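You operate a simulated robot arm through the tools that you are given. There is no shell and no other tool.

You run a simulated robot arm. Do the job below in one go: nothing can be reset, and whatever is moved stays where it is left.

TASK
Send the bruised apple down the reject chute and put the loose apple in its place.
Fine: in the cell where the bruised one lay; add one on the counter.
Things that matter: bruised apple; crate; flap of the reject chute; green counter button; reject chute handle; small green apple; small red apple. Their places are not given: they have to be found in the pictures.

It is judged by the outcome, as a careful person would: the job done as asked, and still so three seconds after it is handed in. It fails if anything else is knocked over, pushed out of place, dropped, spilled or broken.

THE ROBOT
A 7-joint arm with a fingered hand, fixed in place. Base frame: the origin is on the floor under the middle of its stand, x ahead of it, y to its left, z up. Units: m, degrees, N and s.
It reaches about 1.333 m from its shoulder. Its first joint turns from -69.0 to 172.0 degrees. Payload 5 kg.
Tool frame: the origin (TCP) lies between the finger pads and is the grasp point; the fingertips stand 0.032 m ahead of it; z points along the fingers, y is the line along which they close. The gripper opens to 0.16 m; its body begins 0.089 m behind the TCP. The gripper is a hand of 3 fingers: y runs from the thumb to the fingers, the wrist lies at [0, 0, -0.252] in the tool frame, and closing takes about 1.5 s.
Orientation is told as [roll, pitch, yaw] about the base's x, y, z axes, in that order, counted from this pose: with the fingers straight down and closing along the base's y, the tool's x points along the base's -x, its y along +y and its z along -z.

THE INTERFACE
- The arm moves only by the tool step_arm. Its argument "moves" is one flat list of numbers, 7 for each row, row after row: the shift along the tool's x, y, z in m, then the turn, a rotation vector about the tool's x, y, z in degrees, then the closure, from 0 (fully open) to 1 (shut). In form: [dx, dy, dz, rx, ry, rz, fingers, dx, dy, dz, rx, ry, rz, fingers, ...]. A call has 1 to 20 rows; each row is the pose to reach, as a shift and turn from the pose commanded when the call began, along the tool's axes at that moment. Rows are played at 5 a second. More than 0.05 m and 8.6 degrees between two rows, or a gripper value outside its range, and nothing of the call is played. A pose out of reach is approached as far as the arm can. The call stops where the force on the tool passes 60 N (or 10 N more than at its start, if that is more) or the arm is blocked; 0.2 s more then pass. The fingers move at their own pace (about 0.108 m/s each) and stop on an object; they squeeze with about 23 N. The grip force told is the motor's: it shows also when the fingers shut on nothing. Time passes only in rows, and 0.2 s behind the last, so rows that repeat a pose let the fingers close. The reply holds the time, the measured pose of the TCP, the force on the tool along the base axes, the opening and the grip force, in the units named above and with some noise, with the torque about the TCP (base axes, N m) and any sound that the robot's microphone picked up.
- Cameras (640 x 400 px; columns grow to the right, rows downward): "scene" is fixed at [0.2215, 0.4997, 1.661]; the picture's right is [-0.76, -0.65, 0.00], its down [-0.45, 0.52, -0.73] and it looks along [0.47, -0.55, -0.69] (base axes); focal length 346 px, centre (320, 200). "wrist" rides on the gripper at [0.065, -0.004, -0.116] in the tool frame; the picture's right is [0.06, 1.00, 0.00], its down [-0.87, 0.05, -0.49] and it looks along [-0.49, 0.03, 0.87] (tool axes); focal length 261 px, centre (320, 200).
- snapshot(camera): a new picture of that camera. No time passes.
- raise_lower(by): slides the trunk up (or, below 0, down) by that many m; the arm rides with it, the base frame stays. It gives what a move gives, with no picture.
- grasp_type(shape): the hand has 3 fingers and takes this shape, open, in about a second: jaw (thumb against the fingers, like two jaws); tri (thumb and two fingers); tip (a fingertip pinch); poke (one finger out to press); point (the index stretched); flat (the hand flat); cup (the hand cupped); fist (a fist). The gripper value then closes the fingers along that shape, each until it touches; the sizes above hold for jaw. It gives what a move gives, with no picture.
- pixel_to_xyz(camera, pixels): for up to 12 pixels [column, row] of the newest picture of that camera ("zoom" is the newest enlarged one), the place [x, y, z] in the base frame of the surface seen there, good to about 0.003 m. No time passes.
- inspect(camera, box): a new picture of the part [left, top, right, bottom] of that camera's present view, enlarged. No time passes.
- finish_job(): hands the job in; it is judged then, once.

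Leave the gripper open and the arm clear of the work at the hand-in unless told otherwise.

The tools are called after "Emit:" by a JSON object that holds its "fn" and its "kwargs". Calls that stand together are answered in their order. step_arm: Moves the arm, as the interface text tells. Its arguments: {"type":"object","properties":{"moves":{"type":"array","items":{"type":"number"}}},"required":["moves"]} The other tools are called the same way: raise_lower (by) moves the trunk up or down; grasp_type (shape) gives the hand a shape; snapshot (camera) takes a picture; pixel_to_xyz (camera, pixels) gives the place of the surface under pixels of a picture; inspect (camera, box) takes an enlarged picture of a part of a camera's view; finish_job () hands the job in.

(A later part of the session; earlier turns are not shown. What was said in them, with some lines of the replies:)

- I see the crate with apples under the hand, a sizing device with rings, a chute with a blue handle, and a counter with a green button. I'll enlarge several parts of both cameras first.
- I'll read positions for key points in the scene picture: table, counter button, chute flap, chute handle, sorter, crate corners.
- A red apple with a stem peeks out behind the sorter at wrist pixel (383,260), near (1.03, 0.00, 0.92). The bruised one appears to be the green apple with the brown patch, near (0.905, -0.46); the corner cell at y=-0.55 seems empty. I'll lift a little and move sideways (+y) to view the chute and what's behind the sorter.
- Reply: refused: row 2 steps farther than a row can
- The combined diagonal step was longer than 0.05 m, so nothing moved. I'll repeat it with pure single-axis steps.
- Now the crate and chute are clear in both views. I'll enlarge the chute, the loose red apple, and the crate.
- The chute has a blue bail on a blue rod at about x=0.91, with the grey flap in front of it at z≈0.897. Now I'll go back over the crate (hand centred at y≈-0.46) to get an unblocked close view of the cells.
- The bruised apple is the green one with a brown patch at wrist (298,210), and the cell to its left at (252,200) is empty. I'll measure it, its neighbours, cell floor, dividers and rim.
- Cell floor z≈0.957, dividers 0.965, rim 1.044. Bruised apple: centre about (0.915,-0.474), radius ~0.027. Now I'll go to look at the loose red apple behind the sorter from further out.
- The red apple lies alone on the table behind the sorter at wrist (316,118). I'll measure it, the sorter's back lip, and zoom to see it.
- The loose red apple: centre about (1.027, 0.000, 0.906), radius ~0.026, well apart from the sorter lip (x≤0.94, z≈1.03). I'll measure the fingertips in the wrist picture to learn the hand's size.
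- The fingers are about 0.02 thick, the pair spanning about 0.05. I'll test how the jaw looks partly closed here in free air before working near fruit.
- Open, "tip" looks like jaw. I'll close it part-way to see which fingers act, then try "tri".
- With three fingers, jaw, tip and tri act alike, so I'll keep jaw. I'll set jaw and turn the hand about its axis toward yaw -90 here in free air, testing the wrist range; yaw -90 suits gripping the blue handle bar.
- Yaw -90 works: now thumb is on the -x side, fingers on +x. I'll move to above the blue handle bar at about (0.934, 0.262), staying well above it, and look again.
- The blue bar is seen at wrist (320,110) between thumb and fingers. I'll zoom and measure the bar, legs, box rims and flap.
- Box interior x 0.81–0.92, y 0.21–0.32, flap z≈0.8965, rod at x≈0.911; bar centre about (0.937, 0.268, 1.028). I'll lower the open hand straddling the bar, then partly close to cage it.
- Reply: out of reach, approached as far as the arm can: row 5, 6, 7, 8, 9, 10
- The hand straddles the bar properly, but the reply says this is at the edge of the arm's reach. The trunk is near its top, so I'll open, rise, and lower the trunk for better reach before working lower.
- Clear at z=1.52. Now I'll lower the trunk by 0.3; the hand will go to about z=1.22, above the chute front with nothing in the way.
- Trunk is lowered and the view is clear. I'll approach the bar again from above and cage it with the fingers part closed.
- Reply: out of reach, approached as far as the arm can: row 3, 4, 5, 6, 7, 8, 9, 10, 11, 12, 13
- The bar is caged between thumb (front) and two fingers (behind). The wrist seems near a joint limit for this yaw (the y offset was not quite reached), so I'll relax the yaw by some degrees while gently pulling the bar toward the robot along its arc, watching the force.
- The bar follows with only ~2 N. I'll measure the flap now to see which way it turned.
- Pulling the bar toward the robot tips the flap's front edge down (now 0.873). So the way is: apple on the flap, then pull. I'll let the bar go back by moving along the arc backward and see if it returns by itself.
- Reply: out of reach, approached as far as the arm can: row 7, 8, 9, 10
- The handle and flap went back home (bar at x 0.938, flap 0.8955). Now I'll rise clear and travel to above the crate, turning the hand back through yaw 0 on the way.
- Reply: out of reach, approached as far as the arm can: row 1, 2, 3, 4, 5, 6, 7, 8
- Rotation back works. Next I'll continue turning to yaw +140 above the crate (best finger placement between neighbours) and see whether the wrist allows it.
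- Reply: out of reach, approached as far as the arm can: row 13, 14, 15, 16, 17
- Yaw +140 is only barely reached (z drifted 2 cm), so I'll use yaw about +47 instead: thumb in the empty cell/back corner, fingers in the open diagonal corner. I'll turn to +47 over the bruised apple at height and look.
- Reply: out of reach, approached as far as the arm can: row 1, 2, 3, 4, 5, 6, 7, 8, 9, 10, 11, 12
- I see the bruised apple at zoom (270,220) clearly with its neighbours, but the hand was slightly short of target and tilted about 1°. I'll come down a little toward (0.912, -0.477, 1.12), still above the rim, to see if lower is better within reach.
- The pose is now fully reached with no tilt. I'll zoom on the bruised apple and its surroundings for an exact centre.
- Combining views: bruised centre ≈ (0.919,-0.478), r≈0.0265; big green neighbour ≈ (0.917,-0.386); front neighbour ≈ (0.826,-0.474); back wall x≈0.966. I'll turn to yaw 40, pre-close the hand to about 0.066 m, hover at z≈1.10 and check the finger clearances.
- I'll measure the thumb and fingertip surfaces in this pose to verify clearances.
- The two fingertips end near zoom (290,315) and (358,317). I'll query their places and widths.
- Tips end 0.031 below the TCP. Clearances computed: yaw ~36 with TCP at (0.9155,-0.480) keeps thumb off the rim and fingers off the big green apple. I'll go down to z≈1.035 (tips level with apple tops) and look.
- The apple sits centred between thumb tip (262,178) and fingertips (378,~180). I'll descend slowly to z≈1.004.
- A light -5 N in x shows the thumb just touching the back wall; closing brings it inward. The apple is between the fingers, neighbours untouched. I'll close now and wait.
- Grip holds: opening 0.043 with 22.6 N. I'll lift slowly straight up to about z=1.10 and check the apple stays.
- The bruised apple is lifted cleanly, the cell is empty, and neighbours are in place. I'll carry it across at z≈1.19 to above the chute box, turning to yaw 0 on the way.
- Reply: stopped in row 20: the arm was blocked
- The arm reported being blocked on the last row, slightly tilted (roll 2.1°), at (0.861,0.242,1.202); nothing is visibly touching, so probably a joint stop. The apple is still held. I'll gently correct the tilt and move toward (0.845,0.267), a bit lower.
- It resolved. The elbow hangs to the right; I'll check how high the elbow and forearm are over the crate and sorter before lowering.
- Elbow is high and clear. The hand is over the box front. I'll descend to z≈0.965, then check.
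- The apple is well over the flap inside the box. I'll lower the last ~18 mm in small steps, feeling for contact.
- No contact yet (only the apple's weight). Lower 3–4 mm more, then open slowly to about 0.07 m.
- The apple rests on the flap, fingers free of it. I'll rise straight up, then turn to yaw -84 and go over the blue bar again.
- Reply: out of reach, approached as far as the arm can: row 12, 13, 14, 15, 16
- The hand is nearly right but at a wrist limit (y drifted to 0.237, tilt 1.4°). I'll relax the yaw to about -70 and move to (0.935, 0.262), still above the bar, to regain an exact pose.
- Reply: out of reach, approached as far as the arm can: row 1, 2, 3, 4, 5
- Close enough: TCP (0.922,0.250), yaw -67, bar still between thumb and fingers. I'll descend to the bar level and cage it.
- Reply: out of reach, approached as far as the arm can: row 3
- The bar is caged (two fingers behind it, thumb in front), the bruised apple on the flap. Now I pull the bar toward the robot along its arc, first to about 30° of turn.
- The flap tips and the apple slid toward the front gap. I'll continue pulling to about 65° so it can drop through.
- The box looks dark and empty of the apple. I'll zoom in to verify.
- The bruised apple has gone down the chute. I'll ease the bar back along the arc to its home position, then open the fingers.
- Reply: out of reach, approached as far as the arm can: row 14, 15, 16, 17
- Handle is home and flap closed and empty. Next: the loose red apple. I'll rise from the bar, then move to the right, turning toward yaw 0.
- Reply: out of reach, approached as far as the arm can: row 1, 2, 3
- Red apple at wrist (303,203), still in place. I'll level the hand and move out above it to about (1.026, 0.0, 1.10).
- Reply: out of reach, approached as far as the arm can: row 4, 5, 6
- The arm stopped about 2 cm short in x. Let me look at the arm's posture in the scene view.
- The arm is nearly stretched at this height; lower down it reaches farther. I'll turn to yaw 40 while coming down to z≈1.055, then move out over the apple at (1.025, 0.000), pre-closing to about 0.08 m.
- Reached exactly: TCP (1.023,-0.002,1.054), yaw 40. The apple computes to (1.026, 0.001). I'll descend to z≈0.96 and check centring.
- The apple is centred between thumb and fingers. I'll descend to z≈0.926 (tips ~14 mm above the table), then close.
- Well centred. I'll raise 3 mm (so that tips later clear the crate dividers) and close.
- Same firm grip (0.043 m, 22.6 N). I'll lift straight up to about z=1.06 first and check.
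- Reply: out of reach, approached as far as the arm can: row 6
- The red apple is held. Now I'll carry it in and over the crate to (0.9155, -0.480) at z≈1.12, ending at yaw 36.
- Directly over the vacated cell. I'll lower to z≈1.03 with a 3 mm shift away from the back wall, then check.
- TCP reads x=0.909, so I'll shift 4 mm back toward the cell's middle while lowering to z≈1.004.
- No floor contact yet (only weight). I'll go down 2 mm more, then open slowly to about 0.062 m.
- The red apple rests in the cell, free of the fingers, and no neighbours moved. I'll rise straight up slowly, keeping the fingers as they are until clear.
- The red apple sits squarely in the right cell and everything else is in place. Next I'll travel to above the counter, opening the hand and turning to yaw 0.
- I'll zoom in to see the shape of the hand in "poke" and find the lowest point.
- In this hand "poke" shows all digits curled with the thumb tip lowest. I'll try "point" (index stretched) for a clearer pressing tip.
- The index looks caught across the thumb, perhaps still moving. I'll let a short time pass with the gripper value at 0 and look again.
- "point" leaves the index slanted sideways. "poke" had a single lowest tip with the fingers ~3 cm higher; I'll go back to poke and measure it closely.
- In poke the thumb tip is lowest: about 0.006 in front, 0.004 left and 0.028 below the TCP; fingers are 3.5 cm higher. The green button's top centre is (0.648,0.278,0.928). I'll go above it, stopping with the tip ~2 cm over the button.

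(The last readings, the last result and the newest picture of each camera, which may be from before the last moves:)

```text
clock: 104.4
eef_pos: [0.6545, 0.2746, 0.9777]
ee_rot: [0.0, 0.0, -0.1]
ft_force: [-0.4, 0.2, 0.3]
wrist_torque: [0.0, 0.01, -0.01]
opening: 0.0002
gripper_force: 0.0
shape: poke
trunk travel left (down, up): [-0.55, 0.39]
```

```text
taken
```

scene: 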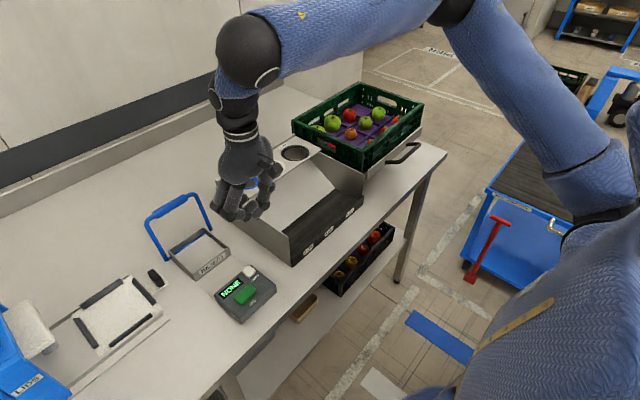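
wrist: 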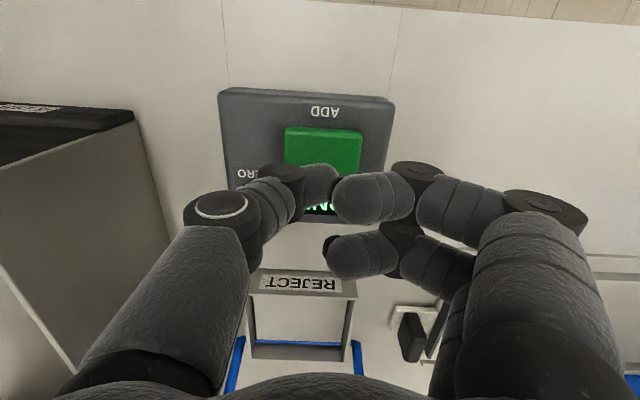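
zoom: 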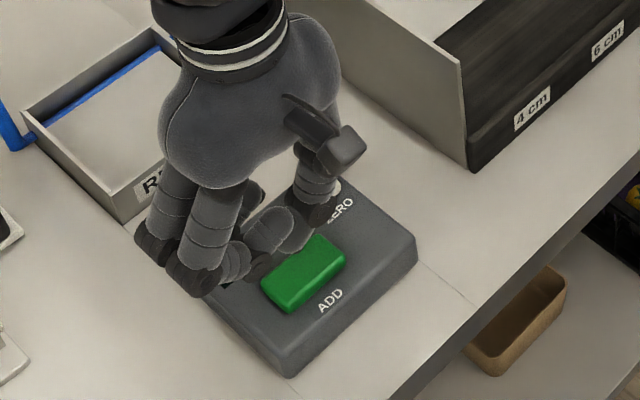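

Emit:
{"fn": "pixel_to_xyz", "kwargs": {"camera": "wrist", "pixels": [[325, 180], [330, 185], [318, 178], [300, 135], [350, 135], [325, 150], [290, 160], [357, 160]]}}

Emit:
{"fn": "pixel_to_xyz", "kwargs": {"camera": "zoom", "pixels": [[290, 240], [300, 245], [305, 275], [275, 290], [335, 250], [295, 260], [240, 270], [190, 290]]}}

```text
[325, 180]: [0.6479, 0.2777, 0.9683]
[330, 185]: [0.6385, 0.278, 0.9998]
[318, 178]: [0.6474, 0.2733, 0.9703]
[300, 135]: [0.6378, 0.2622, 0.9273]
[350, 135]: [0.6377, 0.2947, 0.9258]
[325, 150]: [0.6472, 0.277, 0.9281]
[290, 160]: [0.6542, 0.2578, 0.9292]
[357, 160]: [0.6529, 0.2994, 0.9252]
```

```text
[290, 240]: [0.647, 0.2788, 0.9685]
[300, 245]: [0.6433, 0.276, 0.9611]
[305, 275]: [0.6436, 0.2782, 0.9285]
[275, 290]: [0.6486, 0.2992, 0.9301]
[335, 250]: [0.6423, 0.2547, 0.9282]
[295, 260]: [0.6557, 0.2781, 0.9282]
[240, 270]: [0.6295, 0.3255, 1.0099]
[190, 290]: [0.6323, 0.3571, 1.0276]
```

The thumb tip is right over the button's centre. I'll lower gently until just touching.

Emit:
{"fn": "step_arm", "kwargs": {"moves": [0, 0, 0.008, 0, 0, 0, 0, 0, 0, 0.014, 0, 0, 0, 0, 0, 0, 0.018, 0, 0, 0, 0, 0, 0, 0.02, 0, 0, 0, 0]}}

Emit:
{"fn": "inspect", "kwargs": {"camera": "scene", "box": [200, 220, 300, 330]}}

```text
clock: 105.4
eef_pos: [0.6539, 0.2768, 0.9579]
ee_rot: [-0.1, 0.0, 0.0]
ft_force: [-0.6, 0.2, 1.6]
wrist_torque: [0.05, 0.01, -0.01]
opening: 0.0001
gripper_force: 0.0
shape: poke
trunk travel left (down, up): [-0.55, 0.39]
```

```text
3.64 times, centred on (250, 275) of scene
```

zoom: 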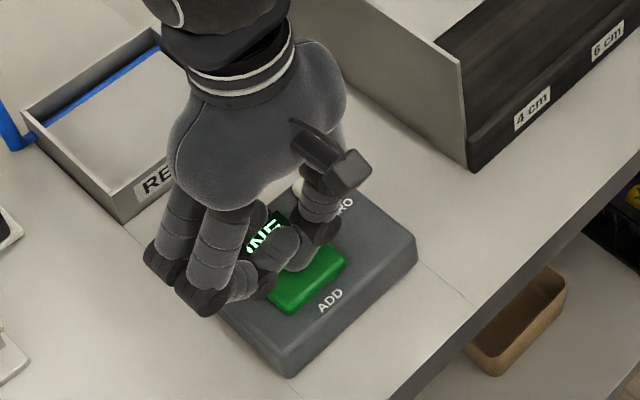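

Touching (about 1.6 N). I'll press a further 3 mm and check force, sound and display.

Emit:
{"fn": "step_arm", "kwargs": {"moves": [0, 0, 0.001, 0, 0, 0, 0, 0, 0, 0.002, 0, 0, 0, 0, 0, 0, 0.003, 0, 0, 0, 0]}}

Emit:
{"fn": "inspect", "kwargs": {"camera": "scene", "box": [200, 220, 300, 330]}}

Emit:
{"fn": "snapshot", "kwargs": {"camera": "wrist"}}

```text
clock: 106.2
eef_pos: [0.6535, 0.2745, 0.9539]
ee_rot: [0.0, 0.0, 0.1]
ft_force: [1.8, 0.7, 3.9]
wrist_torque: [0.01, -0.03, 0.04]
opening: 0.0
gripper_force: 0.1
shape: poke
trunk travel left (down, up): [-0.55, 0.39]
heard: click
```

```text
3.64 times, centred on (250, 275) of scene
```

zoom: 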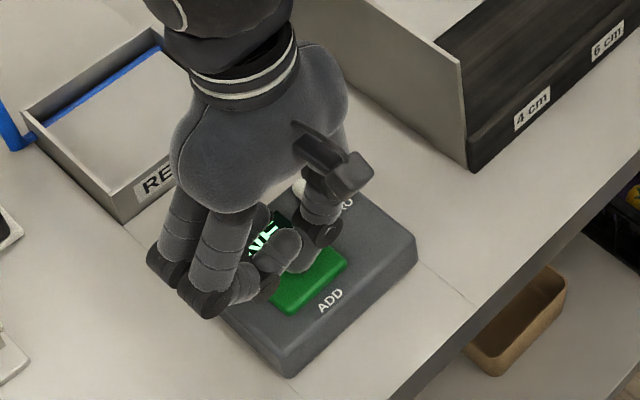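

```text
taken
```

wrist: 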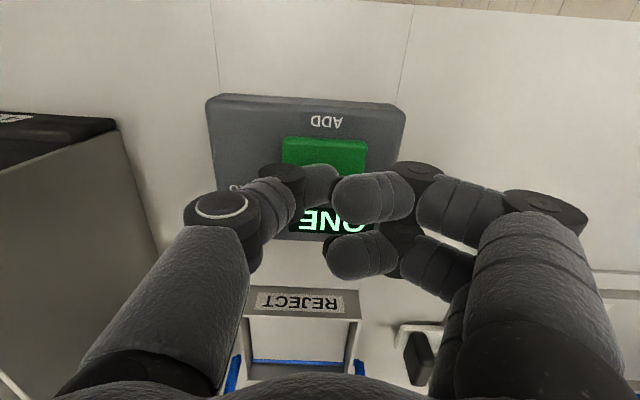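

A click was heard, and the display now seems to read "ONE". I'll lift straight up off the button, well clear.

Emit:
{"fn": "step_arm", "kwargs": {"moves": [0, 0, -0.01, 0, 0, 0, 0, 0, 0, -0.03, 0, 0, 0, 0, 0, 0, -0.07, 0, 0, 0, 0, 0, 0, -0.11, 0, 0, 0, 0, 0, 0, -0.155, 0, 0, 0, 0, 0, 0, -0.2, 0, 0, 0, 0, 0, -0.04, -0.22, 0, 0, 0, 0, 0, -0.08, -0.24, 0, 0, 0, 0]}}

Emit:
{"fn": "inspect", "kwargs": {"camera": "scene", "box": [130, 170, 290, 330]}}

Emit:
{"fn": "snapshot", "kwargs": {"camera": "wrist"}}

```text
clock: 108.0
eef_pos: [0.6534, 0.195, 1.196]
ee_rot: [0.1, 0.0, 0.1]
ft_force: [-0.7, -0.7, 0.3]
wrist_torque: [-0.02, 0.01, 0.02]
opening: 0.0
gripper_force: 0.0
shape: poke
trunk travel left (down, up): [-0.55, 0.39]
```

```text
2.50 times, centred on (210, 250) of scene
```

zoom: 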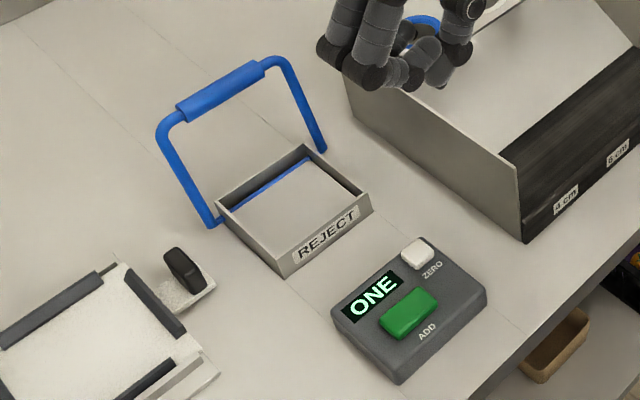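

```text
taken
```

wrist: 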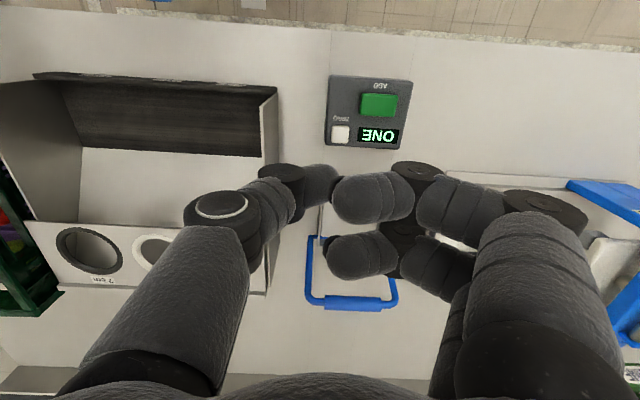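

Counter reads "ONE", flap closed, handle home. I'll open the hand to jaw, rise a bit more, and do a last check of the crate.

Emit:
{"fn": "grasp_type", "kwargs": {"shape": "jaw"}}

Emit:
{"fn": "step_arm", "kwargs": {"moves": [0.02, 0, -0.03, 0, 0, 0, 0, 0.04, 0, -0.06, 0, 0, 0, 0, 0.06, 0, -0.09, 0, 0, 0, 0, 0.06, 0, -0.1, 0, 0, 0, 0]}}

Emit:
{"fn": "snapshot", "kwargs": {"camera": "scene"}}

Emit:
{"fn": "inspect", "kwargs": {"camera": "scene", "box": [285, 75, 435, 180]}}

Emit:
{"fn": "inspect", "kwargs": {"camera": "scene", "box": [130, 170, 290, 330]}}

```text
clock: 108.9
eef_pos: [0.6541, 0.1944, 1.1943]
ee_rot: [-0.1, 0.0, 0.1]
ft_force: [0.5, 0.6, -1.6]
wrist_torque: [0.01, -0.04, -0.03]
opening: 0.1602
gripper_force: 0.1
shape: jaw
trunk travel left (down, up): [-0.55, 0.39]
```

```text
clock: 109.9
eef_pos: [0.5944, 0.1972, 1.2948]
ee_rot: [-0.1, 0.1, 0.0]
ft_force: [0.9, 0.6, 0.1]
wrist_torque: [0.0, 0.04, 0.03]
opening: 0.1598
gripper_force: 0.0
shape: jaw
trunk travel left (down, up): [-0.55, 0.39]
```

```text
taken
```

scene: 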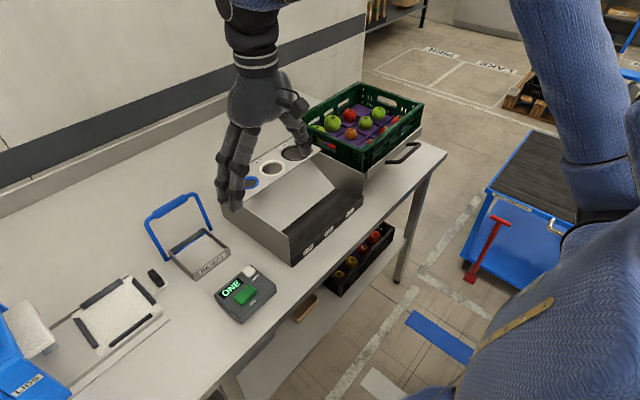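

```text
3.81 times, centred on (360, 128) of scene
```

zoom: 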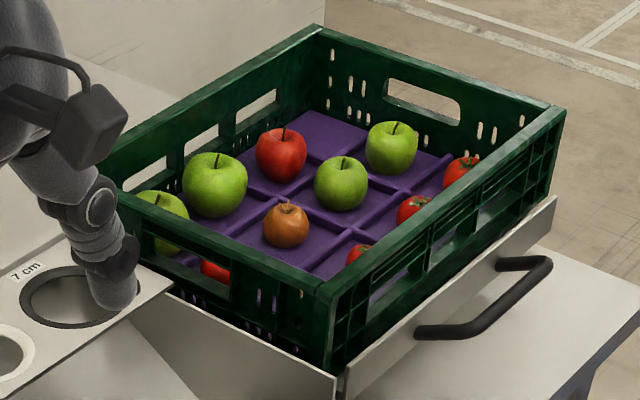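

```text
2.50 times, centred on (210, 250) of scene
```

zoom: 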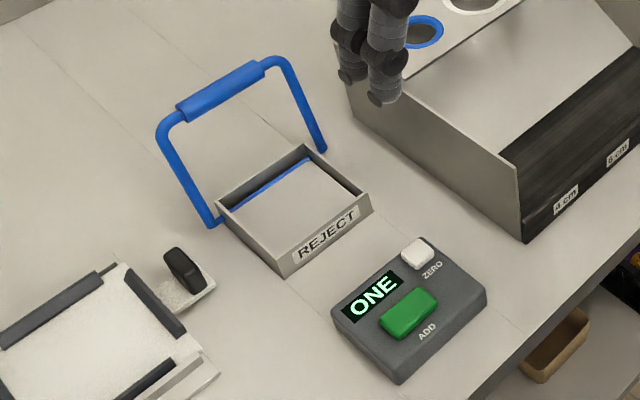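

Everything checks out: the red apple stands in the cell where the bruised one lay, and the other fruit is in place. The flap is closed, the counter reads "ONE", and the hand is open and clear. I'm handing the job in.

Emit:
{"fn": "finish_job", "kwargs": {}}

```text
The job is handed in.
```

The job is handed in, and all three parts are done:

- **Bruised apple:** I put it on the reject chute flap and pulled the blue handle. The apple was no longer on the flap or in the box after that. The handle and flap went back to where they started.
- **Loose apple:** the only loose apple I found was the small red one lying behind the sorter. It now sits in the cell where the bruised apple was, and the other fruit stayed in its cells.
- **Counter:** I pressed the green ADD button once, heard a click, and the display changed from "NONE" to "ONE".

**Crate shift:** while I was reaching for the bruised apple, the thumb lightly touched the crate's back wall at about 5 N. Judging from the pictures, the crate may have moved 2 to 4 mm, and I left it there.

At hand-in the gripper was open and the arm was clear of the work.
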